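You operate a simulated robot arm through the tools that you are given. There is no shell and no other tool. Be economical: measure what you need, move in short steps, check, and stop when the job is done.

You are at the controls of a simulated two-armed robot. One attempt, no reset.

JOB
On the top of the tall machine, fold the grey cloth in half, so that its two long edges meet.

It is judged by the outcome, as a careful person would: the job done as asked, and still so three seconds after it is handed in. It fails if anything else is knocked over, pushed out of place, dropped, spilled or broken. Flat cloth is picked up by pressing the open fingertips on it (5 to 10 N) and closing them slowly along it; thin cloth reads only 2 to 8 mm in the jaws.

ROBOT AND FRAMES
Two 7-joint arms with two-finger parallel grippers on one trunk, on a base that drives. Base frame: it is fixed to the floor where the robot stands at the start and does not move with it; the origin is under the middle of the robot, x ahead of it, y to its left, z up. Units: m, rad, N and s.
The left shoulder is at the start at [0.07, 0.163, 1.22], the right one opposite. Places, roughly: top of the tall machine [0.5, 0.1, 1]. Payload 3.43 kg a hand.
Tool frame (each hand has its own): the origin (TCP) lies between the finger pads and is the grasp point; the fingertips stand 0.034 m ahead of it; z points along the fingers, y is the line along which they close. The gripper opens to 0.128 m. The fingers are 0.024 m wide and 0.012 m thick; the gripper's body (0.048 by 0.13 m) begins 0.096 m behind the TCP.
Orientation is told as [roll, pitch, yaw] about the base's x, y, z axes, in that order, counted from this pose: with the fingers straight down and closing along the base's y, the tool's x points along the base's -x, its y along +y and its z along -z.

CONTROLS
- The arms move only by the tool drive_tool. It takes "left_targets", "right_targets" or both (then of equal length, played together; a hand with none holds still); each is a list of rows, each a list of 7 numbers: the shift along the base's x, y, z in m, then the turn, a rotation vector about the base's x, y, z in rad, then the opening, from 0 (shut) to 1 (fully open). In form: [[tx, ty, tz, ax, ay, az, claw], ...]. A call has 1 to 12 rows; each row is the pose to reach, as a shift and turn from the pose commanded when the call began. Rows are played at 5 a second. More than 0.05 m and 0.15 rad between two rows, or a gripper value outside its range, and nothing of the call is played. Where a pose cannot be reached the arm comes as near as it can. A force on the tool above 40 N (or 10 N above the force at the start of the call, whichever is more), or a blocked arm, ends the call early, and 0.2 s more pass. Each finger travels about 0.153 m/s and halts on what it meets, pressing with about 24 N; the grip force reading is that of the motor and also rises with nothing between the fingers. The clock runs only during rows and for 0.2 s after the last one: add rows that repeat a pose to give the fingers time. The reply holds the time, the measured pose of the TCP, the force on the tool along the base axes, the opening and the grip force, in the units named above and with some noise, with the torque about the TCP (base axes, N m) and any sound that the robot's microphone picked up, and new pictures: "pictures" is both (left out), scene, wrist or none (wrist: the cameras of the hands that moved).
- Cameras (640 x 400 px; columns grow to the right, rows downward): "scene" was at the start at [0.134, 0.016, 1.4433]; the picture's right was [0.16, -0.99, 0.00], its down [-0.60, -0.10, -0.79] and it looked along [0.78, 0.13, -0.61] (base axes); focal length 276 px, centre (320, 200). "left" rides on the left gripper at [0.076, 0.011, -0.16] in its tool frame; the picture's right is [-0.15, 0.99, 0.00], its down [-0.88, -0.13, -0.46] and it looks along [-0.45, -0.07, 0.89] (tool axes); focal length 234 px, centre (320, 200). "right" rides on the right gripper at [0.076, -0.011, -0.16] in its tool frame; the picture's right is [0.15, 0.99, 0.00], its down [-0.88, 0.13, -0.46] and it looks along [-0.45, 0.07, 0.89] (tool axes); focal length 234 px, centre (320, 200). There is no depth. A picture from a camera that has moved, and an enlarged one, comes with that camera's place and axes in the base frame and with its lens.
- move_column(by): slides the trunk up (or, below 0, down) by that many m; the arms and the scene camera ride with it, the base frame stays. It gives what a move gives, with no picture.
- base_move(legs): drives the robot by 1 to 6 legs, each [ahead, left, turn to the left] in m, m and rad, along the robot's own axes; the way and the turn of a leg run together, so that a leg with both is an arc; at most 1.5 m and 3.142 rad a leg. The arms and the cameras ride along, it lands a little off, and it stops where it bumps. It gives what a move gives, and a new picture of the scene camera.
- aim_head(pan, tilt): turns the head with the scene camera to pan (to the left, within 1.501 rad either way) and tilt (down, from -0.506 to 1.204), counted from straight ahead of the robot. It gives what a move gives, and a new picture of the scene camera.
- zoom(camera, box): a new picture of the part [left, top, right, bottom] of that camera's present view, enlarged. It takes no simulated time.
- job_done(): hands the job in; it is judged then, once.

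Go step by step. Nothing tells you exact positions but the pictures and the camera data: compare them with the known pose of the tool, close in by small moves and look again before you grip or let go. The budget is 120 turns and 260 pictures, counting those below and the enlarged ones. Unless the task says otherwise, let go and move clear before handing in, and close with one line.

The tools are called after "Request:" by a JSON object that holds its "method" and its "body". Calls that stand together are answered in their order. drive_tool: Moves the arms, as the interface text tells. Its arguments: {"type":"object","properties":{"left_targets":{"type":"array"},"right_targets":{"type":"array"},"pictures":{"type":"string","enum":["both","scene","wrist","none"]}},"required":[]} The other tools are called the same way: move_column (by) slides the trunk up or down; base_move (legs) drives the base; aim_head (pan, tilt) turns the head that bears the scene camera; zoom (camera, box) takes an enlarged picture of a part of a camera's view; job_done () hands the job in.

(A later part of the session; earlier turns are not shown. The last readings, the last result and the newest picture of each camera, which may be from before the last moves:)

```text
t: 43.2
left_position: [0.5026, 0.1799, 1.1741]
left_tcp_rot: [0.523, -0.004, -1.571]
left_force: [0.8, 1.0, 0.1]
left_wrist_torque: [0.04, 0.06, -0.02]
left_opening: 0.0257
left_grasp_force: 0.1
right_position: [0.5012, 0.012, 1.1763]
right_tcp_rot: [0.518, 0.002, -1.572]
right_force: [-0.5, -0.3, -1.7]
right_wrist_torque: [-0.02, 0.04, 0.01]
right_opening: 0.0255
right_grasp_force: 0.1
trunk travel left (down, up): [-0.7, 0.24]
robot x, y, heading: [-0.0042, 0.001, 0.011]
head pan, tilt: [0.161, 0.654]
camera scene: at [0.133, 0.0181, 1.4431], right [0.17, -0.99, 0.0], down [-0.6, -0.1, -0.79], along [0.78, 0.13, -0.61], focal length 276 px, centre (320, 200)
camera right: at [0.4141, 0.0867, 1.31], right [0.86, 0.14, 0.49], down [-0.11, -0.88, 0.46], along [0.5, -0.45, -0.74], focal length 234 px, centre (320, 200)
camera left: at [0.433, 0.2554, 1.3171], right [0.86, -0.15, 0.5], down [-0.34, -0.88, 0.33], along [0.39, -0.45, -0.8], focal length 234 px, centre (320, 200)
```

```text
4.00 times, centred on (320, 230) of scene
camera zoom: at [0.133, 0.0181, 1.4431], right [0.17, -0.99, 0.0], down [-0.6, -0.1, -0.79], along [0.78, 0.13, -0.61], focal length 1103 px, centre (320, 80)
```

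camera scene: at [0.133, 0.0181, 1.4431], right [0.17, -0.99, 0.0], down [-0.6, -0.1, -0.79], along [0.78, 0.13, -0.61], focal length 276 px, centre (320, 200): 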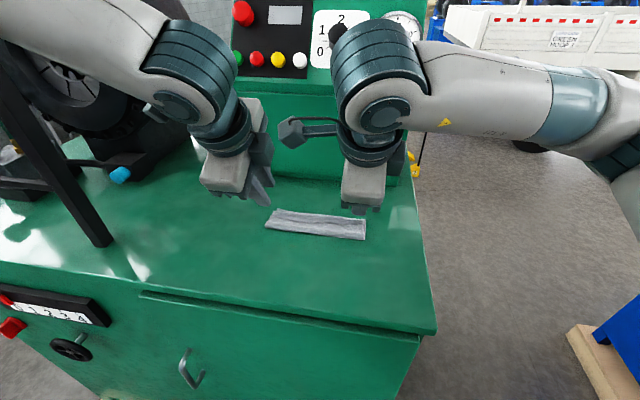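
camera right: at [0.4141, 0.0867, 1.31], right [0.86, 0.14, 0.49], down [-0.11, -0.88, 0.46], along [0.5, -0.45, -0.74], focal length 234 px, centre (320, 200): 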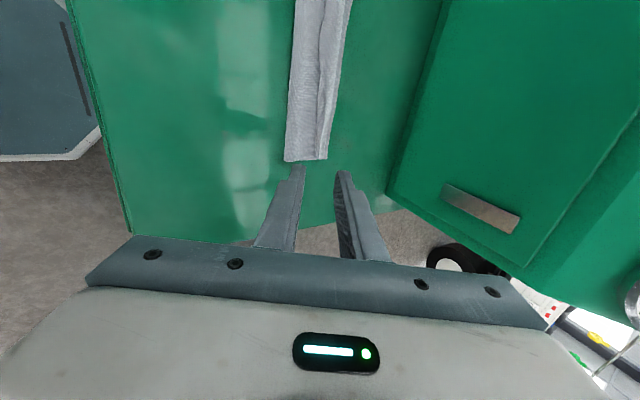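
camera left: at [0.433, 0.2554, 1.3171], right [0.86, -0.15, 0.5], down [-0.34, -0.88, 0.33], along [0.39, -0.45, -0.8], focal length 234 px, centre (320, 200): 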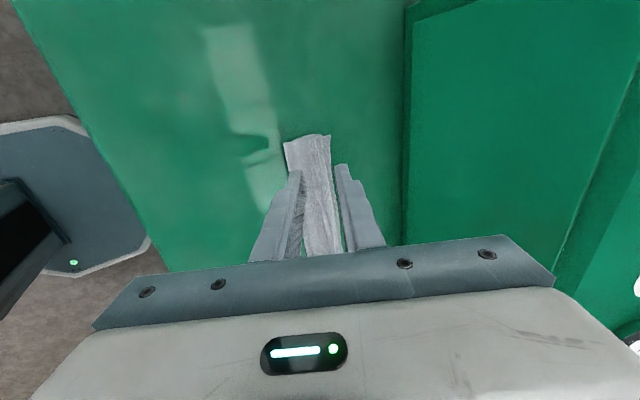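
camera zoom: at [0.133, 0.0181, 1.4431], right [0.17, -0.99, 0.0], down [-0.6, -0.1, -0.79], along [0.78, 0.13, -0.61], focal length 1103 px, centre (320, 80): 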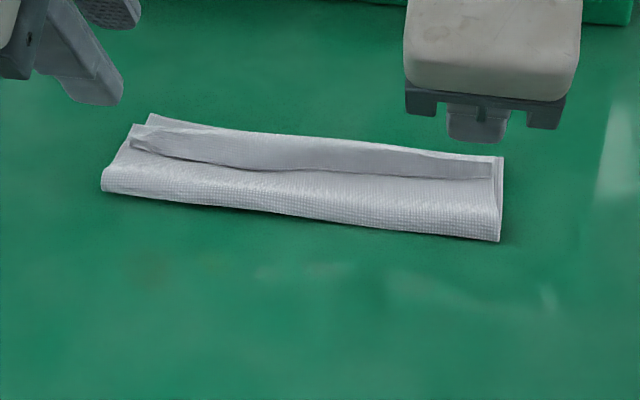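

The cloth is folded, but the top edge's last ~2 cm is doubled back, with its free edge at x≈0.55. I'll press closed fingertips lightly on that strip and draw it forward so it rolls out flat.

Request:
{"method": "drive_tool", "body": {"left_targets": [[0.02, 0, -0.02, 0, 0, 0, 0.1], [0.047, 0, -0.05, 0, 0, 0, 0], [0.048, 0, -0.075, 0, 0, 0, 0], [0.048, 0, -0.083, 0, 0, 0, 0], [0.048, 0, -0.083, 0, 0, 0, 0]], "right_targets": [[0.02, 0, -0.02, 0, 0, 0, 0.1], [0.047, 0, -0.05, 0, 0, 0, 0], [0.052, 0.004, -0.075, 0, 0, 0, 0], [0.052, 0.004, -0.085, 0, 0, 0, 0], [0.052, 0.004, -0.085, 0, 0, 0, 0]], "pictures": "none"}}

Request:
{"method": "zoom", "body": {"camera": "left", "box": [240, 100, 400, 200]}}

Request:
{"method": "zoom", "body": {"camera": "right", "box": [240, 100, 400, 200]}}

```text
t: 44.4
left_position: [0.5505, 0.1795, 1.0903]
left_tcp_rot: [0.523, -0.003, -1.572]
left_force: [0.3, -0.4, 0.1]
left_wrist_torque: [0.0, -0.01, -0.01]
left_opening: 0.0001
left_grasp_force: 23.8
right_position: [0.5539, 0.0146, 1.0905]
right_tcp_rot: [0.52, 0.003, -1.574]
right_force: [-0.5, -1.1, 0.3]
right_wrist_torque: [0.03, -0.01, 0.01]
right_opening: 0.0
right_grasp_force: 24.2
trunk travel left (down, up): [-0.7, 0.24]
robot x, y, heading: [-0.0032, 0.0016, 0.012]
head pan, tilt: [0.161, 0.654]
```

```text
4.00 times, centred on (320, 150) of left
camera zoom: at [0.4802, 0.2549, 1.2344], right [0.86, -0.15, 0.5], down [-0.34, -0.88, 0.33], along [0.39, -0.45, -0.8], focal length 937 px, centre (320, 400)
```

zoom: 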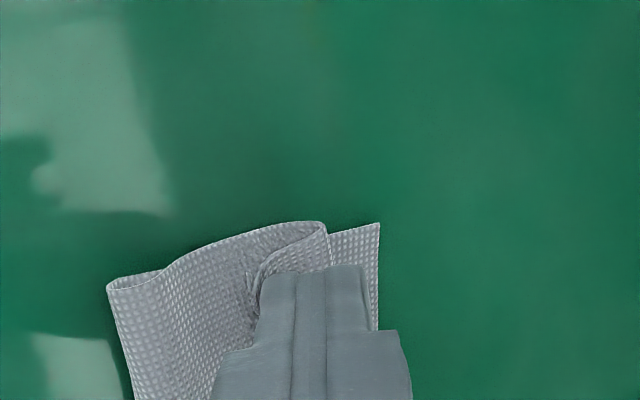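

```text
4.00 times, centred on (320, 150) of right
camera zoom: at [0.4648, 0.0911, 1.2246], right [0.86, 0.14, 0.49], down [-0.11, -0.88, 0.46], along [0.5, -0.45, -0.74], focal length 937 px, centre (320, 400)
```

zoom: 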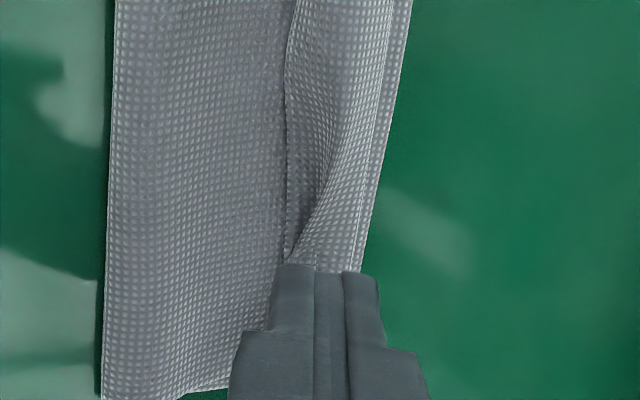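

The tips sit on the doubled-back strip. I'll press lightly and draw forward 4 cm.

Request:
{"method": "drive_tool", "body": {"left_targets": [[0, 0, -0.003, 0, 0, 0, 0], [0.005, 0, -0.003, 0, 0, 0, 0], [0.01, 0, -0.003, 0, 0, 0, 0], [0.016, 0, -0.003, 0, 0, 0, 0], [0.022, 0, -0.003, 0, 0, 0, 0], [0.028, 0, -0.003, 0, 0, 0, 0], [0.034, 0, -0.002, 0, 0, 0, 0], [0.038, 0, 0.002, 0, 0, 0, 0], [0.038, 0, 0.02, 0, 0, 0, 0], [0.03, 0, 0.05, 0, 0, 0, 0], [0.0, 0, 0.09, 0, 0, 0, 0]], "right_targets": [[0, 0, -0.003, 0, 0, 0, 0], [0.005, 0, -0.003, 0, 0, 0, 0], [0.01, 0, -0.003, 0, 0, 0, 0], [0.016, 0, -0.003, 0, 0, 0, 0], [0.022, 0, -0.003, 0, 0, 0, 0], [0.028, 0, -0.003, 0, 0, 0, 0], [0.034, 0, -0.002, 0, 0, 0, 0], [0.038, 0, 0.002, 0, 0, 0, 0], [0.038, 0, 0.02, 0, 0, 0, 0], [0.03, 0, 0.05, 0, 0, 0, 0], [0.0, 0, 0.09, 0, 0, 0, 0]], "pictures": "wrist"}}

Request:
{"method": "zoom", "body": {"camera": "scene", "box": [240, 180, 400, 280]}}

```text
t: 46.8
left_position: [0.5443, 0.1779, 1.1832]
left_tcp_rot: [0.529, -0.004, -1.572]
left_force: [-0.8, -0.2, -0.2]
left_wrist_torque: [-0.03, -0.04, 0.02]
left_opening: 0.0
left_grasp_force: 24.3
right_position: [0.5484, 0.0157, 1.1842]
right_tcp_rot: [0.523, 0.001, -1.573]
right_force: [-0.2, -0.5, 0.1]
right_wrist_torque: [0.02, -0.07, 0.0]
right_opening: 0.0
right_grasp_force: 24.8
trunk travel left (down, up): [-0.7, 0.24]
robot x, y, heading: [-0.0061, -0.0024, 0.016]
head pan, tilt: [0.161, 0.654]
camera right: at [0.459, 0.0912, 1.3176], right [0.86, 0.14, 0.5], down [-0.12, -0.88, 0.46], along [0.5, -0.45, -0.74], focal length 234 px, centre (320, 200)
camera left: at [0.4737, 0.2537, 1.3265], right [0.85, -0.15, 0.5], down [-0.34, -0.88, 0.33], along [0.39, -0.45, -0.8], focal length 234 px, centre (320, 200)
```

right: 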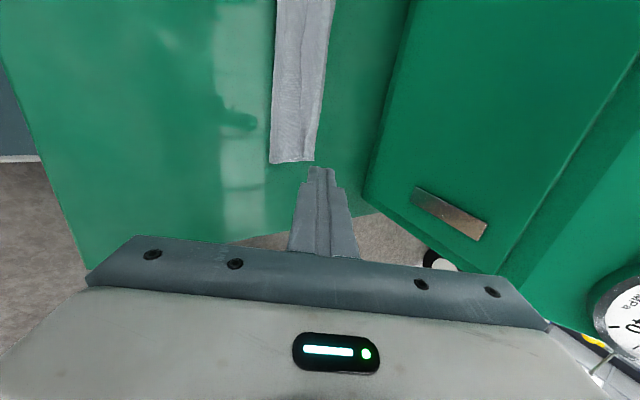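
left: 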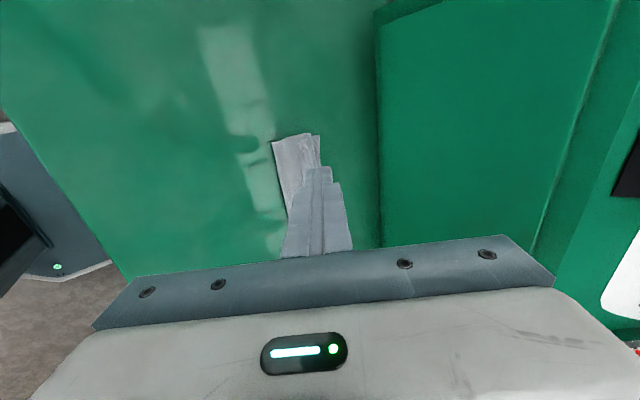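

```text
4.00 times, centred on (320, 230) of scene
camera zoom: at [0.1257, 0.0181, 1.4438], right [0.17, -0.99, 0.0], down [-0.6, -0.1, -0.8], along [0.78, 0.13, -0.61], focal length 1103 px, centre (320, 80)
```

zoom: 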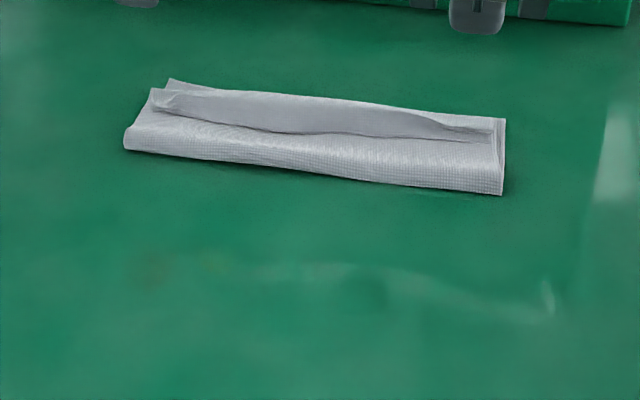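

The whole cloth slid forward about 3 cm with the strip, so it needs an anchor. I'll look closely at the current state first.

Request:
{"method": "zoom", "body": {"camera": "scene", "box": [260, 190, 380, 265]}}

Request:
{"method": "zoom", "body": {"camera": "right", "box": [200, 0, 440, 170]}}

```text
5.33 times, centred on (320, 228) of scene
camera zoom: at [0.1257, 0.0181, 1.4438], right [0.17, -0.99, 0.0], down [-0.6, -0.1, -0.8], along [0.78, 0.13, -0.61], focal length 1471 px, centre (320, 53)
```

zoom: 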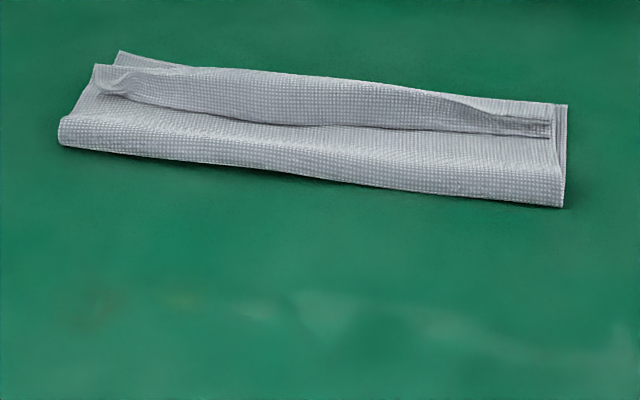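

```text
2.35 times, centred on (320, 85) of right
camera zoom: at [0.459, 0.0912, 1.3176], right [0.86, 0.14, 0.5], down [-0.12, -0.88, 0.46], along [0.5, -0.45, -0.74], focal length 551 px, centre (320, 471)
```

zoom: 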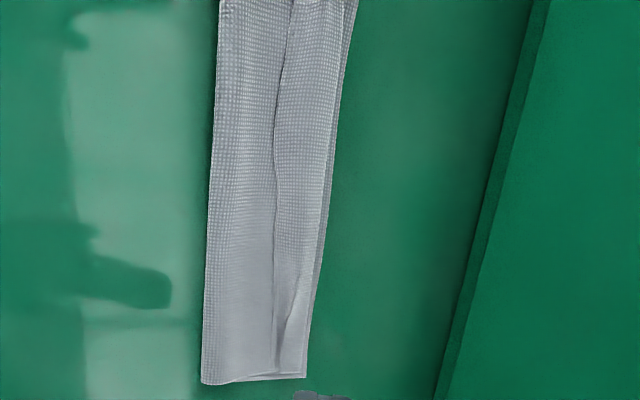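

Dragging also shifted the fold off centre, so I'll unfold and redo it better. I'll press on the free strip and pull it back toward the robot, which unrolls the cloth and also brings it away from the panel.

Request:
{"method": "drive_tool", "body": {"left_targets": [[0.02, -0.005, -0.04, 0, 0, 0, 0], [0.025, -0.01, -0.075, 0, 0, 0, 0], [0.025, -0.01, -0.092, 0, 0, 0, 0], [0.025, -0.01, -0.095, 0, 0, 0, 0], [0.025, -0.01, -0.095, 0, 0, 0, 0]], "right_targets": [[0.02, 0.005, -0.04, 0, 0, 0, 0], [0.022, 0.01, -0.075, 0, 0, 0, 0], [0.022, 0.01, -0.093, 0, 0, 0, 0], [0.022, 0.01, -0.096, 0, 0, 0, 0], [0.022, 0.01, -0.096, 0, 0, 0, 0]], "pictures": "none"}}

Request:
{"method": "zoom", "body": {"camera": "left", "box": [240, 100, 400, 200]}}

Request:
{"method": "zoom", "body": {"camera": "right", "box": [240, 100, 400, 200]}}

```text
t: 48.0
left_position: [0.5712, 0.1682, 1.0898]
left_tcp_rot: [0.529, -0.004, -1.571]
left_force: [0.0, 0.7, 0.1]
left_wrist_torque: [0.02, 0.0, 0.0]
left_opening: 0.0
left_grasp_force: 24.2
right_position: [0.5729, 0.0247, 1.0868]
right_tcp_rot: [0.521, 0.002, -1.571]
right_force: [0.2, 0.1, -0.1]
right_wrist_torque: [0.0, -0.01, 0.04]
right_opening: 0.0
right_grasp_force: 24.0
trunk travel left (down, up): [-0.7, 0.24]
robot x, y, heading: [-0.005, 0.0009, 0.011]
head pan, tilt: [0.161, 0.654]
```

```text
4.00 times, centred on (320, 150) of left
camera zoom: at [0.5005, 0.2442, 1.2318], right [0.85, -0.15, 0.5], down [-0.34, -0.88, 0.33], along [0.39, -0.45, -0.8], focal length 937 px, centre (320, 400)
```

zoom: 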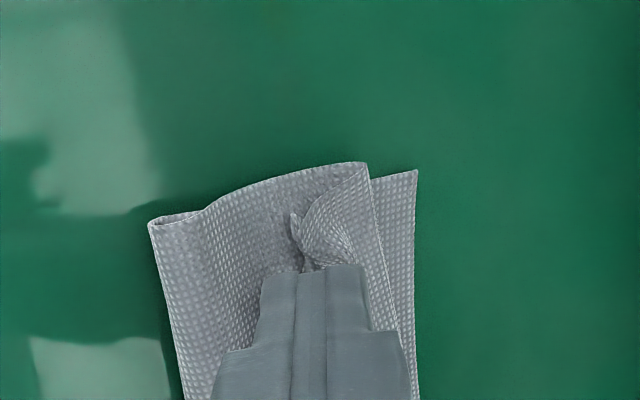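

```text
4.00 times, centred on (320, 150) of right
camera zoom: at [0.483, 0.0998, 1.2205], right [0.86, 0.14, 0.49], down [-0.12, -0.88, 0.46], along [0.5, -0.45, -0.74], focal length 937 px, centre (320, 400)
```

zoom: 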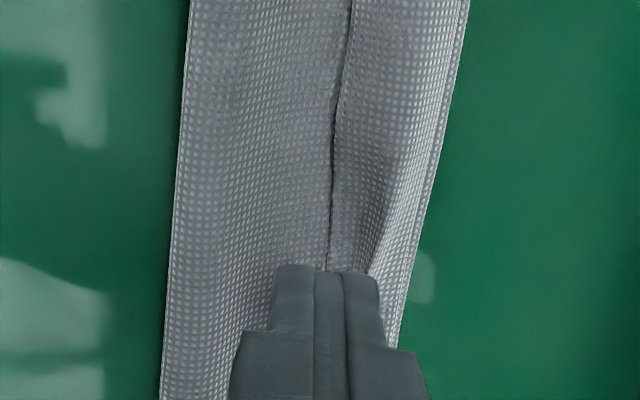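

Request:
{"method": "drive_tool", "body": {"left_targets": [[0.006, 0, 0.0, 0, 0, 0, 0], [0.006, 0, -0.006, 0, 0, 0, 0], [-0.005, 0, -0.006, 0, 0, 0, 0], [-0.016, 0, -0.006, 0, 0, 0, 0], [-0.028, 0, -0.006, 0, 0, 0, 0], [-0.04, 0, -0.006, 0, 0, 0, 0], [-0.052, 0, -0.006, 0, 0, 0, 0], [-0.064, 0, -0.006, 0, 0, 0, 0], [-0.076, 0, -0.006, 0, 0, 0, 0], [-0.088, 0, -0.006, 0, 0, 0, 0], [-0.1, 0, -0.006, 0, 0, 0, 0], [-0.1, 0, 0.01, 0, 0, 0, 0]], "right_targets": [[0.006, 0, 0.0, 0, 0, 0, 0], [0.006, 0, -0.004, 0, 0, 0, 0], [-0.005, 0, -0.004, 0, 0, 0, 0], [-0.016, 0, -0.004, 0, 0, 0, 0], [-0.028, 0, -0.004, 0, 0, 0, 0], [-0.04, 0, -0.004, 0, 0, 0, 0], [-0.052, 0, -0.004, 0, 0, 0, 0], [-0.064, 0, -0.004, 0, 0, 0, 0], [-0.076, 0, -0.004, 0, 0, 0, 0], [-0.088, 0, -0.004, 0, 0, 0, 0], [-0.1, 0, -0.004, 0, 0, 0, 0], [-0.1, 0, 0.01, 0, 0, 0, 0]], "pictures": "none"}}

Request:
{"method": "zoom", "body": {"camera": "scene", "box": [230, 180, 390, 280]}}

Request:
{"method": "zoom", "body": {"camera": "left", "box": [160, 50, 480, 250]}}

```text
t: 49.5
left_position: [0.5293, 0.1671, 1.0855]
left_tcp_rot: [0.537, -0.008, -1.575]
left_force: [-2.8, -0.4, 17.2]
left_wrist_torque: [0.0, -0.07, -0.03]
left_opening: 0.0
left_grasp_force: 24.4
right_position: [0.5308, 0.0258, 1.0862]
right_tcp_rot: [0.531, 0.006, -1.574]
right_force: [-2.7, -1.6, 16.3]
right_wrist_torque: [-0.11, -0.06, 0.0]
right_opening: 0.0
right_grasp_force: 24.1
trunk travel left (down, up): [-0.7, 0.24]
robot x, y, heading: [-0.0029, 0.0027, 0.008]
head pan, tilt: [0.161, 0.654]
stopped in row 7 (left hand): the force on the tool passed its limit (the readings are from after the stop); the commanded pose is now the measured one
```

```text
4.00 times, centred on (310, 230) of scene
camera zoom: at [0.1276, 0.0177, 1.4432], right [0.17, -0.99, 0.0], down [-0.6, -0.1, -0.8], along [0.78, 0.13, -0.61], focal length 1103 px, centre (360, 80)
```

zoom: 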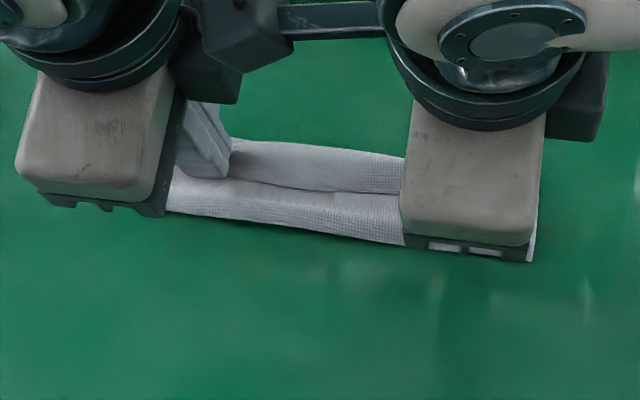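

```text
2.00 times, centred on (320, 150) of left
camera zoom: at [0.4585, 0.2435, 1.2279], right [0.85, -0.15, 0.51], down [-0.35, -0.88, 0.33], along [0.4, -0.46, -0.8], focal length 468 px, centre (320, 300)
```

zoom: 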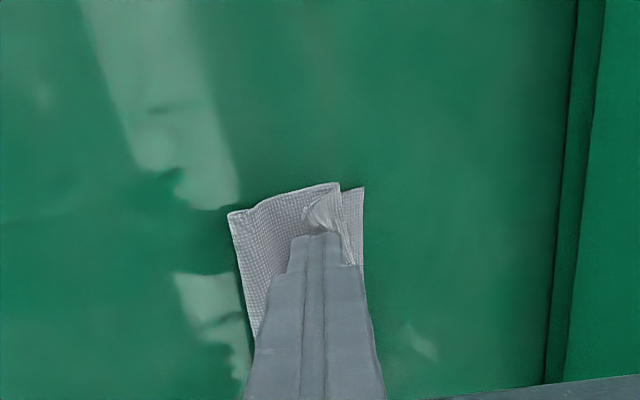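

The folded cloth moves as one piece under the fingertips, which works for positioning. I'll drag it back another 4.5 cm, well clear of the panel, then lift off and look.

Request:
{"method": "drive_tool", "body": {"left_targets": [[-0.008, 0, 0.001, 0, 0, 0, 0], [-0.017, 0, 0.001, 0, 0, 0, 0], [-0.027, 0, 0.001, 0, 0, 0, 0], [-0.037, 0, 0.001, 0, 0, 0, 0], [-0.045, 0, 0.001, 0, 0, 0, 0], [-0.045, 0, 0.02, 0, 0, 0, 0], [-0.045, 0, 0.05, 0, 0.12, 0, 0.05], [-0.045, 0, 0.07, 0, 0.24, 0, 0.1], [-0.045, 0, 0.07, 0, 0.38, 0, 0.17], [-0.045, 0, 0.07, 0, 0.52, 0, 0.17]], "right_targets": [[-0.008, 0, 0.001, 0, 0, 0, 0], [-0.017, 0, 0.001, 0, 0, 0, 0], [-0.027, 0, 0.001, 0, 0, 0, 0], [-0.037, 0, 0.001, 0, 0, 0, 0], [-0.045, 0, 0.001, 0, 0, 0, 0], [-0.045, 0, 0.02, 0, 0, 0, 0], [-0.045, 0, 0.05, 0, 0.12, 0, 0.05], [-0.045, 0, 0.07, 0, 0.24, 0, 0.1], [-0.045, 0, 0.07, 0, 0.38, 0, 0.17], [-0.045, 0, 0.07, 0, 0.52, 0, 0.17]], "pictures": "wrist"}}

Request:
{"method": "zoom", "body": {"camera": "scene", "box": [240, 200, 400, 300]}}

```text
t: 51.8
left_position: [0.4889, 0.1697, 1.1522]
left_tcp_rot: [0.007, -0.005, -1.569]
left_force: [0.0, -0.4, -1.0]
left_wrist_torque: [-0.03, 0.0, 0.02]
left_opening: 0.0217
left_grasp_force: 0.1
right_position: [0.4884, 0.0249, 1.1527]
right_tcp_rot: [-0.002, 0.002, -1.575]
right_force: [-1.0, -0.5, 0.4]
right_wrist_torque: [-0.03, 0.05, -0.01]
right_opening: 0.0219
right_grasp_force: 0.1
trunk travel left (down, up): [-0.7, 0.24]
robot x, y, heading: [-0.0037, 0.0001, 0.009]
head pan, tilt: [0.161, 0.654]
camera right: at [0.4783, 0.101, 1.3127], right [0.99, 0.14, 0.0], down [0.13, -0.88, 0.45], along [0.06, -0.45, -0.89], focal length 234 px, centre (320, 200)
camera left: at [0.4987, 0.2445, 1.3114], right [0.99, -0.15, 0.01], down [-0.13, -0.88, 0.46], along [-0.06, -0.46, -0.89], focal length 234 px, centre (320, 200)
```

right: 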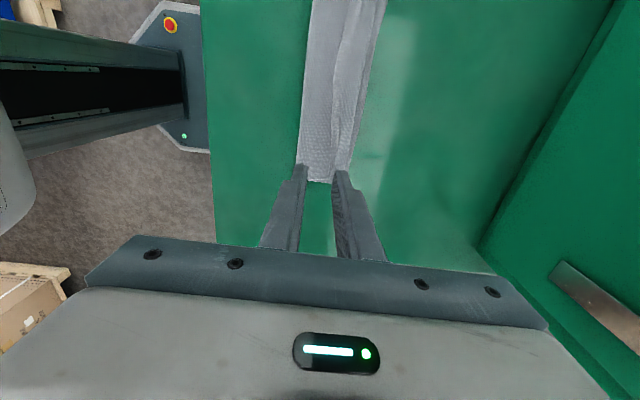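
left: 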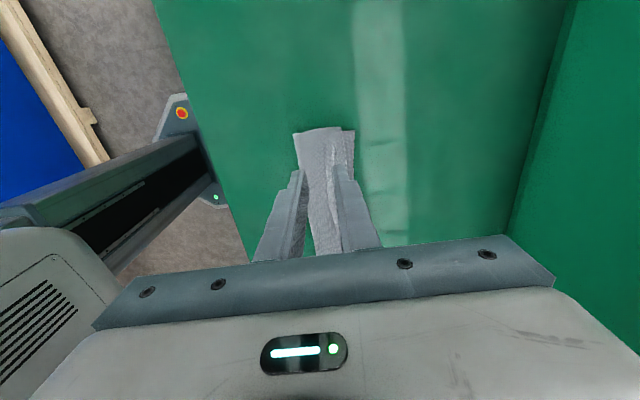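

```text
4.00 times, centred on (320, 250) of scene
camera zoom: at [0.1335, 0.0182, 1.4432], right [0.17, -0.99, 0.0], down [-0.6, -0.1, -0.79], along [0.78, 0.13, -0.61], focal length 1103 px, centre (320, 0)
```

zoom: 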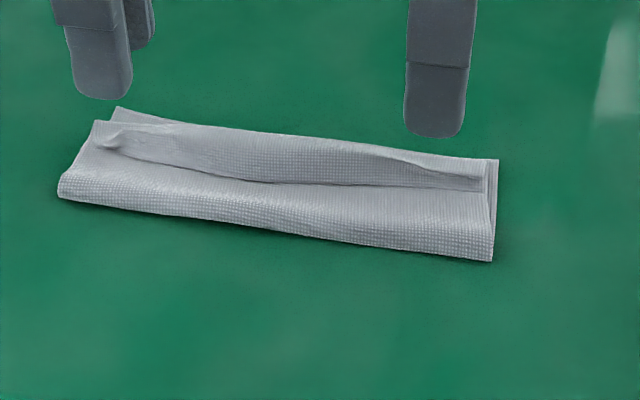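

The cloth now lies at x 0.46–0.525, clear of the panel. I'll straddle the free edge of the top strip with narrow jaws, press lightly and try to pinch just that edge so I can flip it.

Request:
{"method": "drive_tool", "body": {"left_targets": [[0.004, -0.003, -0.03, 0, 0, 0, 0.12], [0.004, -0.003, -0.05, 0, 0, 0, 0.12], [0.004, -0.003, -0.06, 0, 0, 0, 0.12], [0.004, -0.003, -0.063, 0, 0, 0, 0.12], [0.004, -0.003, -0.063, 0, 0, 0, 0.12]], "right_targets": [[0.007, -0.005, -0.03, 0, 0, 0, 0.12], [0.007, -0.005, -0.05, 0, 0, 0, 0.12], [0.007, -0.005, -0.06, 0, 0, 0, 0.12], [0.007, -0.005, -0.063, 0, 0, 0, 0.12], [0.007, -0.005, -0.063, 0, 0, 0, 0.12]], "pictures": "none"}}

Request:
{"method": "zoom", "body": {"camera": "left", "box": [240, 100, 400, 200]}}

Request:
{"method": "zoom", "body": {"camera": "right", "box": [240, 100, 400, 200]}}

```text
t: 53.0
left_position: [0.4871, 0.1653, 1.0906]
left_tcp_rot: [0.015, -0.006, -1.57]
left_force: [-0.1, -0.2, -0.4]
left_wrist_torque: [-0.01, 0.02, 0.02]
left_opening: 0.0154
left_grasp_force: 0.0
right_position: [0.491, 0.0203, 1.0923]
right_tcp_rot: [0.005, 0.004, -1.576]
right_force: [-0.4, -1.4, -0.2]
right_wrist_torque: [0.02, -0.01, 0.0]
right_opening: 0.0153
right_grasp_force: 0.1
trunk travel left (down, up): [-0.7, 0.24]
robot x, y, heading: [-0.0016, 0.0001, 0.008]
head pan, tilt: [0.161, 0.654]
```

```text
4.00 times, centred on (320, 150) of left
camera zoom: at [0.4969, 0.2403, 1.2509], right [0.99, -0.15, 0.02], down [-0.14, -0.88, 0.46], along [-0.05, -0.46, -0.89], focal length 937 px, centre (320, 400)
```

zoom: 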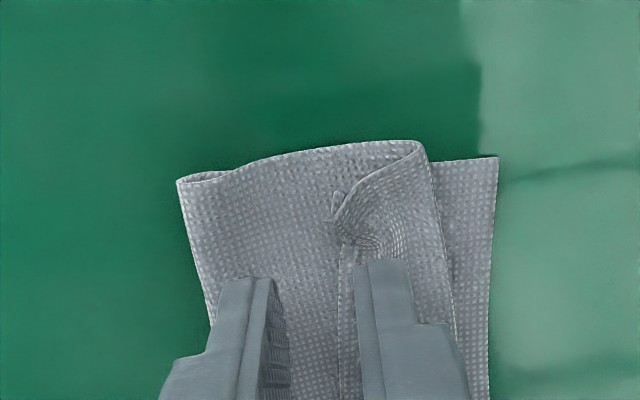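

```text
4.00 times, centred on (320, 150) of right
camera zoom: at [0.4792, 0.0948, 1.2519], right [0.99, 0.14, 0.01], down [0.12, -0.88, 0.45], along [0.07, -0.45, -0.89], focal length 937 px, centre (320, 400)
```

zoom: 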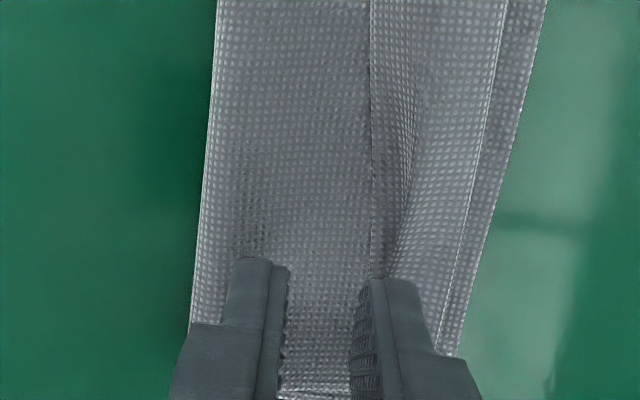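

Request:
{"method": "drive_tool", "body": {"left_targets": [[0.008, 0, 0.002, 0, 0, 0, 0.12], [0.008, 0, -0.001, 0, 0, 0, 0.12], [0.008, 0, -0.003, 0, 0, 0, 0.12], [0.008, 0, -0.003, 0, 0, 0, 0.12]], "right_targets": [[0.011, 0.006, 0.001, 0, 0, 0, 0.12], [0.011, 0.006, -0.001, 0, 0, 0, 0.12], [0.011, 0.006, -0.004, 0, 0, 0, 0.12], [0.011, 0.006, -0.004, 0, 0, 0, 0.12]], "pictures": "none"}}

Request:
{"method": "zoom", "body": {"camera": "right", "box": [240, 100, 400, 200]}}

```text
t: 54.0
left_position: [0.4923, 0.1636, 1.0893]
left_tcp_rot: [0.019, -0.002, -1.571]
left_force: [0.1, 0.3, -0.5]
left_wrist_torque: [0.01, 0.01, 0.01]
left_opening: 0.0154
left_grasp_force: 0.0
right_position: [0.4991, 0.0252, 1.0893]
right_tcp_rot: [0.011, 0.002, -1.575]
right_force: [0.4, -0.1, 0.8]
right_wrist_torque: [0.04, 0.0, -0.04]
right_opening: 0.0152
right_grasp_force: 0.0
trunk travel left (down, up): [-0.7, 0.24]
robot x, y, heading: [-0.0025, 0.0004, 0.008]
head pan, tilt: [0.161, 0.654]
```

```text
4.00 times, centred on (320, 150) of right
camera zoom: at [0.4866, 0.0997, 1.2498], right [0.99, 0.14, 0.01], down [0.12, -0.88, 0.45], along [0.07, -0.45, -0.89], focal length 937 px, centre (320, 400)
```

zoom: 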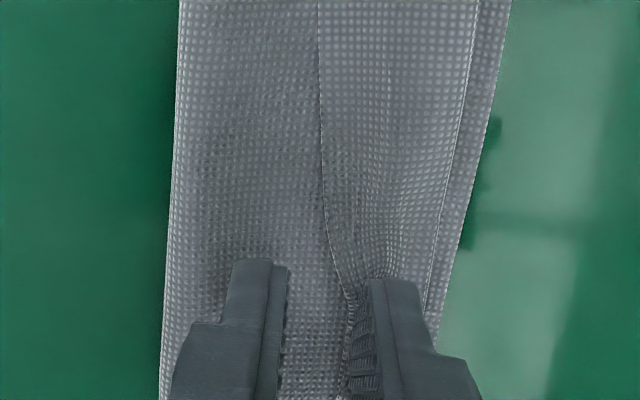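

The hands may be touching (the right camera against the left flange), so I'll spread them before pressing.

Request:
{"method": "drive_tool", "body": {"left_targets": [[0.001, 0.006, 0.001, 0, 0.015, 0, 0.12], [0.002, 0.012, 0, 0, 0.015, 0, 0.12], [0.002, 0.012, -0.003, 0, 0.015, 0, 0.12], [0.002, 0.012, -0.004, 0, 0.015, 0, 0.12]], "right_targets": [[0.003, -0.004, 0.001, 0, 0.01, 0, 0.12], [0.004, -0.007, 0, 0, 0.01, 0, 0.12], [0.004, -0.007, -0.003, 0, 0.01, 0, 0.12], [0.004, -0.007, -0.004, 0, 0.01, 0, 0.12]], "pictures": "none"}}

Request:
{"method": "zoom", "body": {"camera": "right", "box": [240, 100, 400, 200]}}

Request:
{"method": "zoom", "body": {"camera": "left", "box": [240, 100, 400, 200]}}

```text
t: 55.0
left_position: [0.5002, 0.1759, 1.0855]
left_tcp_rot: [0.001, -0.006, -1.57]
left_force: [2.1, -2.3, 17.5]
left_wrist_torque: [0.01, -0.21, -0.01]
left_opening: 0.0157
left_grasp_force: 0.7
right_position: [0.5066, 0.0187, 1.085]
right_tcp_rot: [0.0, 0.004, -1.577]
right_force: [1.5, -4.0, 30.5]
right_wrist_torque: [-0.33, -0.36, -0.06]
right_opening: 0.0162
right_grasp_force: 0.5
trunk travel left (down, up): [-0.7, 0.24]
robot x, y, heading: [-0.0007, 0.0024, 0.01]
head pan, tilt: [0.161, 0.654]
```

```text
4.00 times, centred on (320, 150) of right
camera zoom: at [0.4967, 0.0937, 1.2468], right [0.99, 0.14, 0.0], down [0.13, -0.88, 0.45], along [0.06, -0.45, -0.89], focal length 937 px, centre (320, 400)
```

zoom: 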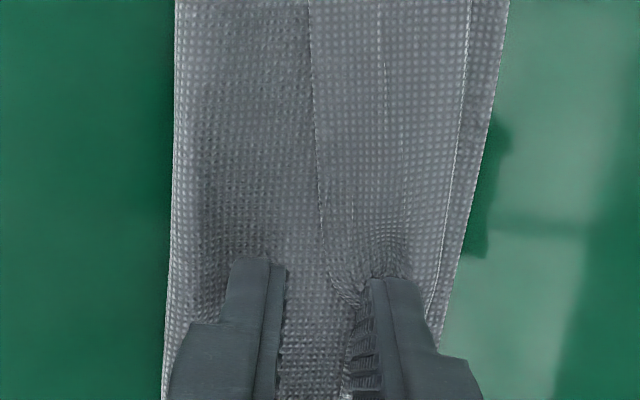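

```text
4.00 times, centred on (320, 150) of left
camera zoom: at [0.5107, 0.252, 1.2452], right [0.99, -0.15, 0.0], down [-0.13, -0.88, 0.46], along [-0.07, -0.46, -0.89], focal length 937 px, centre (320, 400)
```

zoom: 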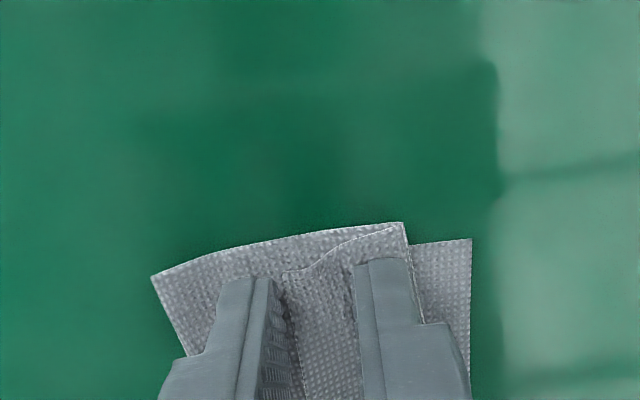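

Now the left jaws straddle the strip's free edge properly, and the right is close. I'll ease the force and close slowly.

Request:
{"method": "drive_tool", "body": {"left_targets": [[0, 0, 0.001, 0, 0, 0, 0.11], [0, 0, 0.001, 0, 0, 0, 0.1], [0, 0, 0.001, 0, 0, 0, 0.08], [0, 0, 0.001, 0, 0, 0, 0.06], [0, 0, 0.001, 0, 0, 0, 0.04], [0, 0, 0.001, 0, 0, 0, 0.02], [0, 0, 0.001, 0, 0, 0, 0], [0, 0, 0.001, 0, 0, 0, 0], [0, 0, 0.012, 0, 0, 0, 0], [0, 0, 0.025, 0, 0, 0, 0], [0, 0, 0.025, 0, 0, 0, 0]], "right_targets": [[0, 0, 0.003, 0, 0, 0, 0.11], [0, 0, 0.003, 0, 0, 0, 0.1], [0, 0, 0.003, 0, 0, 0, 0.08], [0, 0, 0.003, 0, 0, 0, 0.06], [0, 0, 0.003, 0, 0, 0, 0.04], [0, 0, 0.003, 0, 0, 0, 0.02], [0, 0, 0.003, 0, 0, 0, 0], [0, 0, 0.003, 0, 0, 0, 0], [0, 0, 0.012, 0, 0, 0, 0], [0, 0, 0.025, 0, 0, 0, 0], [0, 0, 0.025, 0, 0, 0, 0]], "pictures": "none"}}

Request:
{"method": "zoom", "body": {"camera": "scene", "box": [240, 190, 400, 290]}}

Request:
{"method": "zoom", "body": {"camera": "right", "box": [200, 50, 440, 200]}}

Request:
{"method": "zoom", "body": {"camera": "left", "box": [200, 70, 440, 220]}}

```text
t: 57.4
left_position: [0.5007, 0.1773, 1.1065]
left_tcp_rot: [-0.006, -0.005, -1.57]
left_force: [0.2, 0.4, -0.4]
left_wrist_torque: [-0.01, 0.0, -0.01]
left_opening: 0.0017
left_grasp_force: 24.0
right_position: [0.5088, 0.0194, 1.1071]
right_tcp_rot: [-0.006, 0.002, -1.576]
right_force: [0.3, 0.4, 0.4]
right_wrist_torque: [0.01, 0.0, -0.02]
right_opening: 0.0001
right_grasp_force: 24.4
trunk travel left (down, up): [-0.7, 0.24]
robot x, y, heading: [-0.0009, -0.0001, 0.006]
head pan, tilt: [0.161, 0.654]
```

```text
4.00 times, centred on (320, 240) of scene
camera zoom: at [0.1325, 0.0181, 1.4432], right [0.17, -0.99, 0.0], down [-0.6, -0.1, -0.79], along [0.78, 0.13, -0.61], focal length 1103 px, centre (320, 40)
```

zoom: 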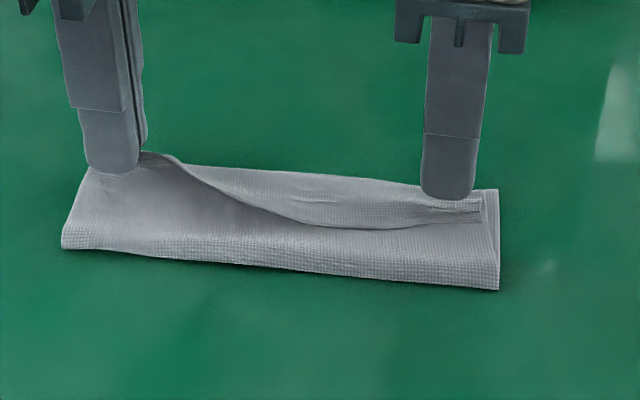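

```text
2.67 times, centred on (320, 125) of right
camera zoom: at [0.5003, 0.0948, 1.267], right [0.99, 0.14, -0.01], down [0.13, -0.88, 0.45], along [0.06, -0.45, -0.89], focal length 624 px, centre (320, 400)
```

zoom: 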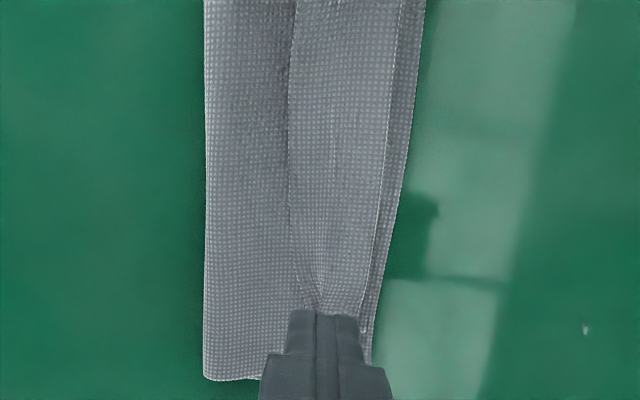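

```text
2.67 times, centred on (320, 145) of left
camera zoom: at [0.5143, 0.2535, 1.266], right [0.99, -0.15, -0.01], down [-0.13, -0.88, 0.46], along [-0.07, -0.46, -0.89], focal length 624 px, centre (320, 347)
```

zoom: 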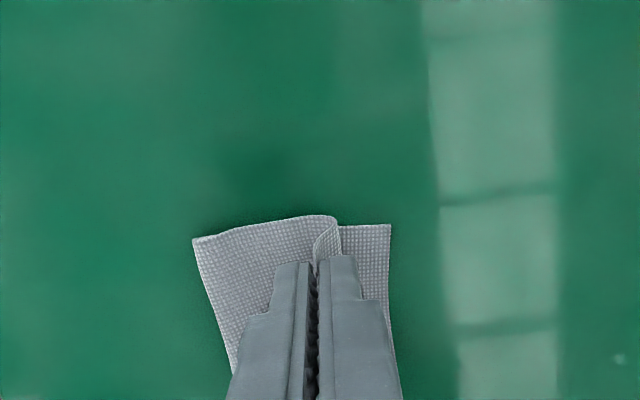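

The left hand caught only the strip's free edge, which is what I wanted. I'll retry the right with wider jaws, slightly closer to the robot and pressed harder.

Request:
{"method": "drive_tool", "body": {"right_targets": [[0, 0, 0, 0, 0, 0, 0.1], [-0.008, 0.004, -0.004, 0, 0, 0, 0.16], [-0.008, 0.004, -0.014, 0, 0, 0, 0.16], [-0.008, 0.004, -0.02, 0, 0, 0, 0.16], [-0.008, 0.004, -0.024, 0, 0, 0, 0.16], [-0.008, 0.004, -0.026, 0, 0, 0, 0.16], [-0.008, 0.004, -0.026, 0, 0, 0, 0.16]], "pictures": "none"}}

Request:
{"method": "zoom", "body": {"camera": "right", "box": [240, 100, 400, 200]}}

```text
t: 58.9
left_position: [0.5007, 0.1766, 1.1086]
left_tcp_rot: [-0.005, -0.006, -1.572]
left_force: [0.0, 0.0, -0.8]
left_wrist_torque: [0.0, 0.07, -0.05]
left_opening: 0.002
left_grasp_force: 24.3
right_position: [0.5028, 0.024, 1.0864]
right_tcp_rot: [0.0, 0.006, -1.576]
right_force: [-2.3, -1.8, 19.2]
right_wrist_torque: [-0.25, -0.1, -0.02]
right_opening: 0.0188
right_grasp_force: 0.0
trunk travel left (down, up): [-0.7, 0.24]
robot x, y, heading: [-0.0018, -0.0022, 0.009]
head pan, tilt: [0.161, 0.654]
stopped in row 7 (right hand): the force on the tool passed its limit (the readings are from after the stop); the commanded pose is now the measured one
```

```text
4.00 times, centred on (320, 150) of right
camera zoom: at [0.491, 0.0979, 1.247], right [0.99, 0.14, 0.0], down [0.12, -0.88, 0.45], along [0.07, -0.44, -0.89], focal length 937 px, centre (320, 400)
```

zoom: 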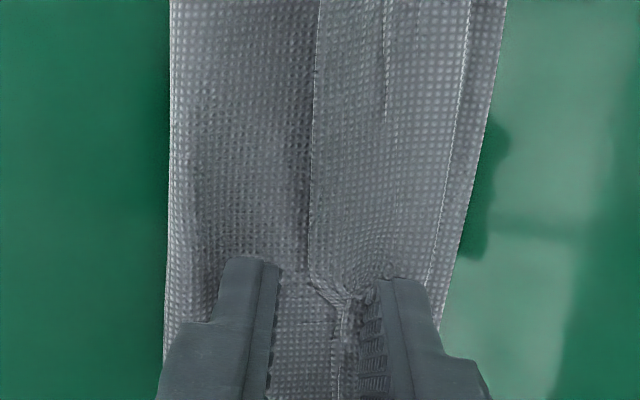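

Request:
{"method": "drive_tool", "body": {"right_targets": [[0, 0, 0, 0, 0, 0, 0.14], [0, 0, 0, 0, 0, 0, 0.12], [0, 0, 0, 0, 0, 0, 0.1], [0, 0, 0, 0, 0, 0, 0.08], [0, 0, 0, 0, 0, 0, 0.06], [0, 0, 0, 0, 0, 0, 0.04], [0, 0, 0, 0, 0, 0, 0.02], [0, 0, 0, 0, 0, 0, 0], [0, 0, 0, 0, 0, 0, 0], [0, 0, 0.012, 0, 0, 0, 0], [0, 0, 0.023, 0, 0, 0, 0], [0, 0, 0.023, 0, 0, 0, 0]], "pictures": "none"}}

Request:
{"method": "zoom", "body": {"camera": "scene", "box": [240, 190, 400, 290]}}

Request:
{"method": "zoom", "body": {"camera": "right", "box": [200, 50, 440, 200]}}

```text
t: 61.5
left_position: [0.5015, 0.1767, 1.1079]
left_tcp_rot: [-0.004, -0.005, -1.572]
left_force: [-0.3, 0.0, -1.2]
left_wrist_torque: [0.03, 0.02, -0.04]
left_opening: 0.0016
left_grasp_force: 24.3
right_position: [0.5034, 0.0232, 1.106]
right_tcp_rot: [-0.002, 0.005, -1.576]
right_force: [0.1, 0.5, -0.2]
right_wrist_torque: [-0.02, 0.02, -0.01]
right_opening: 0.0009
right_grasp_force: 24.0
trunk travel left (down, up): [-0.7, 0.24]
robot x, y, heading: [-0.0037, 0.0046, 0.009]
head pan, tilt: [0.161, 0.654]
```

```text
4.00 times, centred on (320, 240) of scene
camera zoom: at [0.1321, 0.0181, 1.4432], right [0.17, -0.99, 0.0], down [-0.6, -0.1, -0.79], along [0.78, 0.13, -0.61], focal length 1103 px, centre (320, 40)
```

zoom: 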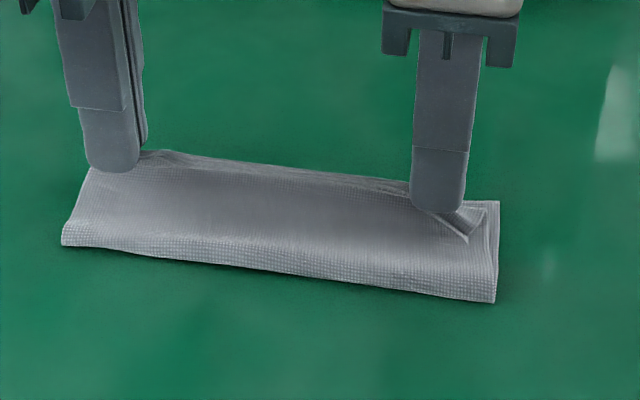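

```text
2.67 times, centred on (320, 125) of right
camera zoom: at [0.4924, 0.0981, 1.2671], right [0.99, 0.14, 0.0], down [0.13, -0.88, 0.45], along [0.06, -0.45, -0.89], focal length 624 px, centre (320, 400)
```

zoom: 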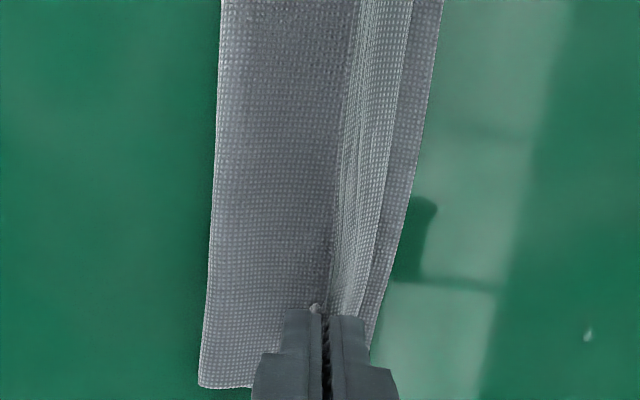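

Both hands now hold the very edge, and the whole strip has lifted. The lower half is about 1.3 cm short, so I'll raise the edge back above x≈0.447 to re-centre the crease, then lay it forward in an arc to the far edge at x≈0.523.

Request:
{"method": "drive_tool", "body": {"left_targets": [[-0.012, 0, 0.022, 0, 0, 0, 0], [-0.027, 0, 0.04, 0, 0, 0, 0], [-0.042, 0, 0.05, 0, 0, 0, 0], [-0.055, 0, 0.054, 0, 0, 0, 0], [-0.055, 0, 0.054, 0, 0, 0, 0], [-0.042, 0, 0.054, 0, 0, 0, 0], [-0.027, 0, 0.05, 0, 0, 0, 0], [-0.012, 0, 0.041, 0, 0, 0, 0], [0.0, 0, 0.03, 0, 0, 0, 0], [0.008, 0, 0.018, 0, 0, 0, 0], [0.013, 0, 0.006, 0, 0, 0, 0], [0.013, 0, 0.006, 0, 0, 0, 0]], "right_targets": [[-0.012, 0, 0.022, 0, 0, 0, 0], [-0.027, 0, 0.04, 0, 0, 0, 0], [-0.043, 0, 0.05, 0, 0, 0, 0], [-0.057, 0, 0.054, 0, 0, 0, 0], [-0.057, 0, 0.054, 0, 0, 0, 0], [-0.044, 0, 0.054, 0, 0, 0, 0], [-0.029, 0, 0.05, 0, 0, 0, 0], [-0.014, 0, 0.041, 0, 0, 0, 0], [-0.002, 0, 0.03, 0, 0, 0, 0], [0.006, 0, 0.018, 0, 0, 0, 0], [0.011, 0, 0.006, 0, 0, 0, 0], [0.011, 0, 0.006, 0, 0, 0, 0]], "pictures": "none"}}

Request:
{"method": "zoom", "body": {"camera": "scene", "box": [240, 190, 400, 290]}}

Request:
{"method": "zoom", "body": {"camera": "right", "box": [200, 50, 440, 200]}}

Request:
{"method": "zoom", "body": {"camera": "left", "box": [200, 70, 440, 220]}}

```text
t: 64.1
left_position: [0.5136, 0.1767, 1.1137]
left_tcp_rot: [-0.003, -0.005, -1.572]
left_force: [0.4, -0.2, 0.1]
left_wrist_torque: [0.02, 0.0, -0.03]
left_opening: 0.0016
left_grasp_force: 23.9
right_position: [0.5124, 0.0249, 1.1128]
right_tcp_rot: [0.001, 0.004, -1.576]
right_force: [-0.2, 0.2, -0.5]
right_wrist_torque: [-0.04, -0.03, -0.01]
right_opening: 0.0012
right_grasp_force: 24.4
trunk travel left (down, up): [-0.7, 0.24]
robot x, y, heading: [-0.0065, 0.0039, 0.006]
head pan, tilt: [0.161, 0.654]
```

```text
4.00 times, centred on (320, 240) of scene
camera zoom: at [0.1311, 0.0181, 1.4434], right [0.17, -0.99, 0.0], down [-0.6, -0.1, -0.79], along [0.78, 0.13, -0.61], focal length 1103 px, centre (320, 40)
```

zoom: 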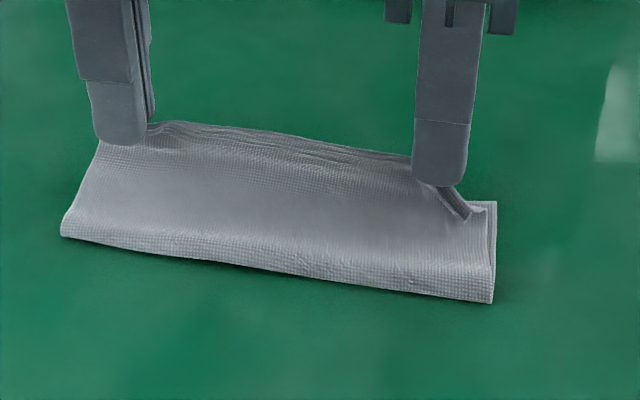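

```text
2.67 times, centred on (320, 125) of right
camera zoom: at [0.5023, 0.0985, 1.2738], right [0.99, 0.14, 0.0], down [0.13, -0.88, 0.45], along [0.06, -0.45, -0.89], focal length 624 px, centre (320, 400)
```

zoom: 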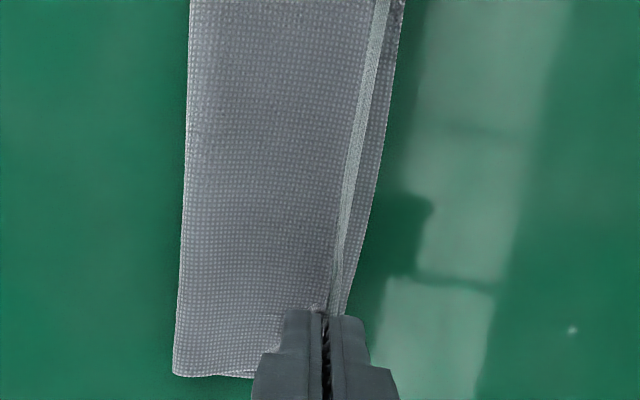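

```text
2.67 times, centred on (320, 145) of left
camera zoom: at [0.5257, 0.253, 1.2729], right [0.99, -0.15, 0.0], down [-0.13, -0.88, 0.46], along [-0.07, -0.46, -0.89], focal length 624 px, centre (320, 347)
```

zoom: 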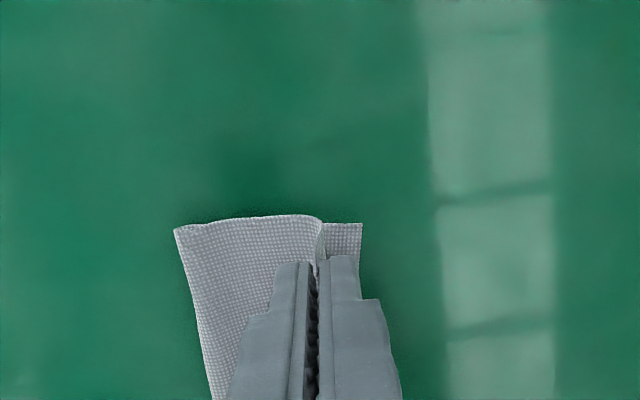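

The flap now reaches fully and the held strip is very narrow. I'll set it down on the far edge (x≈0.522–0.531).

Request:
{"method": "drive_tool", "body": {"left_targets": [[0.003, 0, -0.008, 0, 0, 0, 0], [0.006, 0, -0.015, 0, 0, 0, 0], [0.008, 0, -0.021, 0, 0, 0, 0], [0.008, 0, -0.024, 0, 0, 0, 0], [0.008, 0, -0.024, 0, 0, 0, 0]], "right_targets": [[0.003, 0, -0.008, 0, 0, 0, 0], [0.006, 0, -0.015, 0, 0, 0, 0], [0.007, 0, -0.021, 0, 0, 0, 0], [0.007, 0, -0.024, 0, 0, 0, 0], [0.007, 0, -0.024, 0, 0, 0, 0]], "pictures": "none"}}

Request:
{"method": "zoom", "body": {"camera": "scene", "box": [240, 190, 400, 290]}}

Request:
{"method": "zoom", "body": {"camera": "right", "box": [200, 50, 440, 200]}}

Request:
{"method": "zoom", "body": {"camera": "left", "box": [200, 70, 440, 220]}}

```text
t: 65.3
left_position: [0.5161, 0.1752, 1.0935]
left_tcp_rot: [0.002, -0.004, -1.572]
left_force: [-0.5, -0.1, -0.3]
left_wrist_torque: [0.0, 0.01, -0.01]
left_opening: 0.0018
left_grasp_force: 23.8
right_position: [0.5134, 0.022, 1.0919]
right_tcp_rot: [0.005, 0.008, -1.576]
right_force: [0.1, -0.1, -0.1]
right_wrist_torque: [-0.05, -0.01, 0.02]
right_opening: 0.0011
right_grasp_force: 24.0
trunk travel left (down, up): [-0.7, 0.24]
robot x, y, heading: [-0.0029, 0.0042, 0.011]
head pan, tilt: [0.161, 0.654]
```

```text
4.00 times, centred on (320, 240) of scene
camera zoom: at [0.123, 0.0159, 1.4443], right [0.17, -0.99, 0.0], down [-0.6, -0.1, -0.8], along [0.79, 0.13, -0.6], focal length 1103 px, centre (320, 40)
```

zoom: 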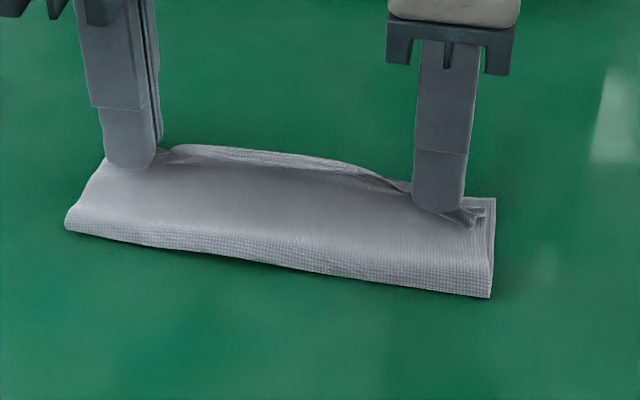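

```text
2.67 times, centred on (320, 125) of right
camera zoom: at [0.5021, 0.0965, 1.2532], right [0.99, 0.14, 0.01], down [0.12, -0.88, 0.45], along [0.07, -0.44, -0.89], focal length 624 px, centre (320, 400)
```

zoom: 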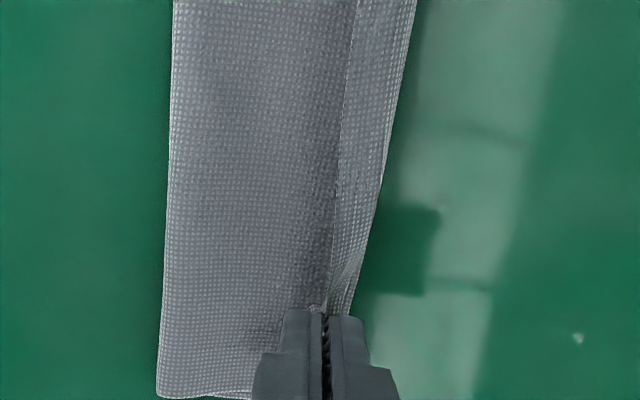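

```text
2.67 times, centred on (320, 145) of left
camera zoom: at [0.527, 0.2517, 1.2529], right [0.99, -0.15, 0.0], down [-0.13, -0.88, 0.46], along [-0.06, -0.45, -0.89], focal length 624 px, centre (320, 347)
```

zoom: 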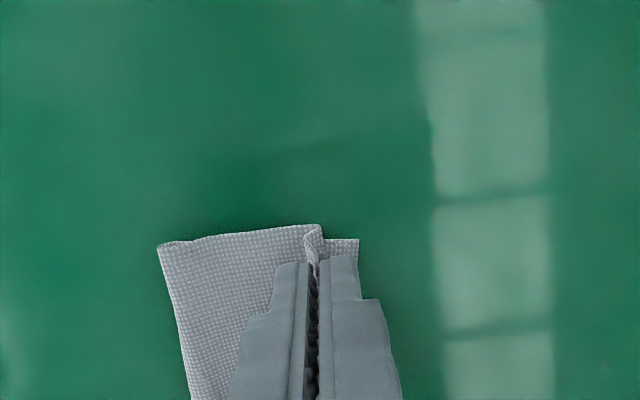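

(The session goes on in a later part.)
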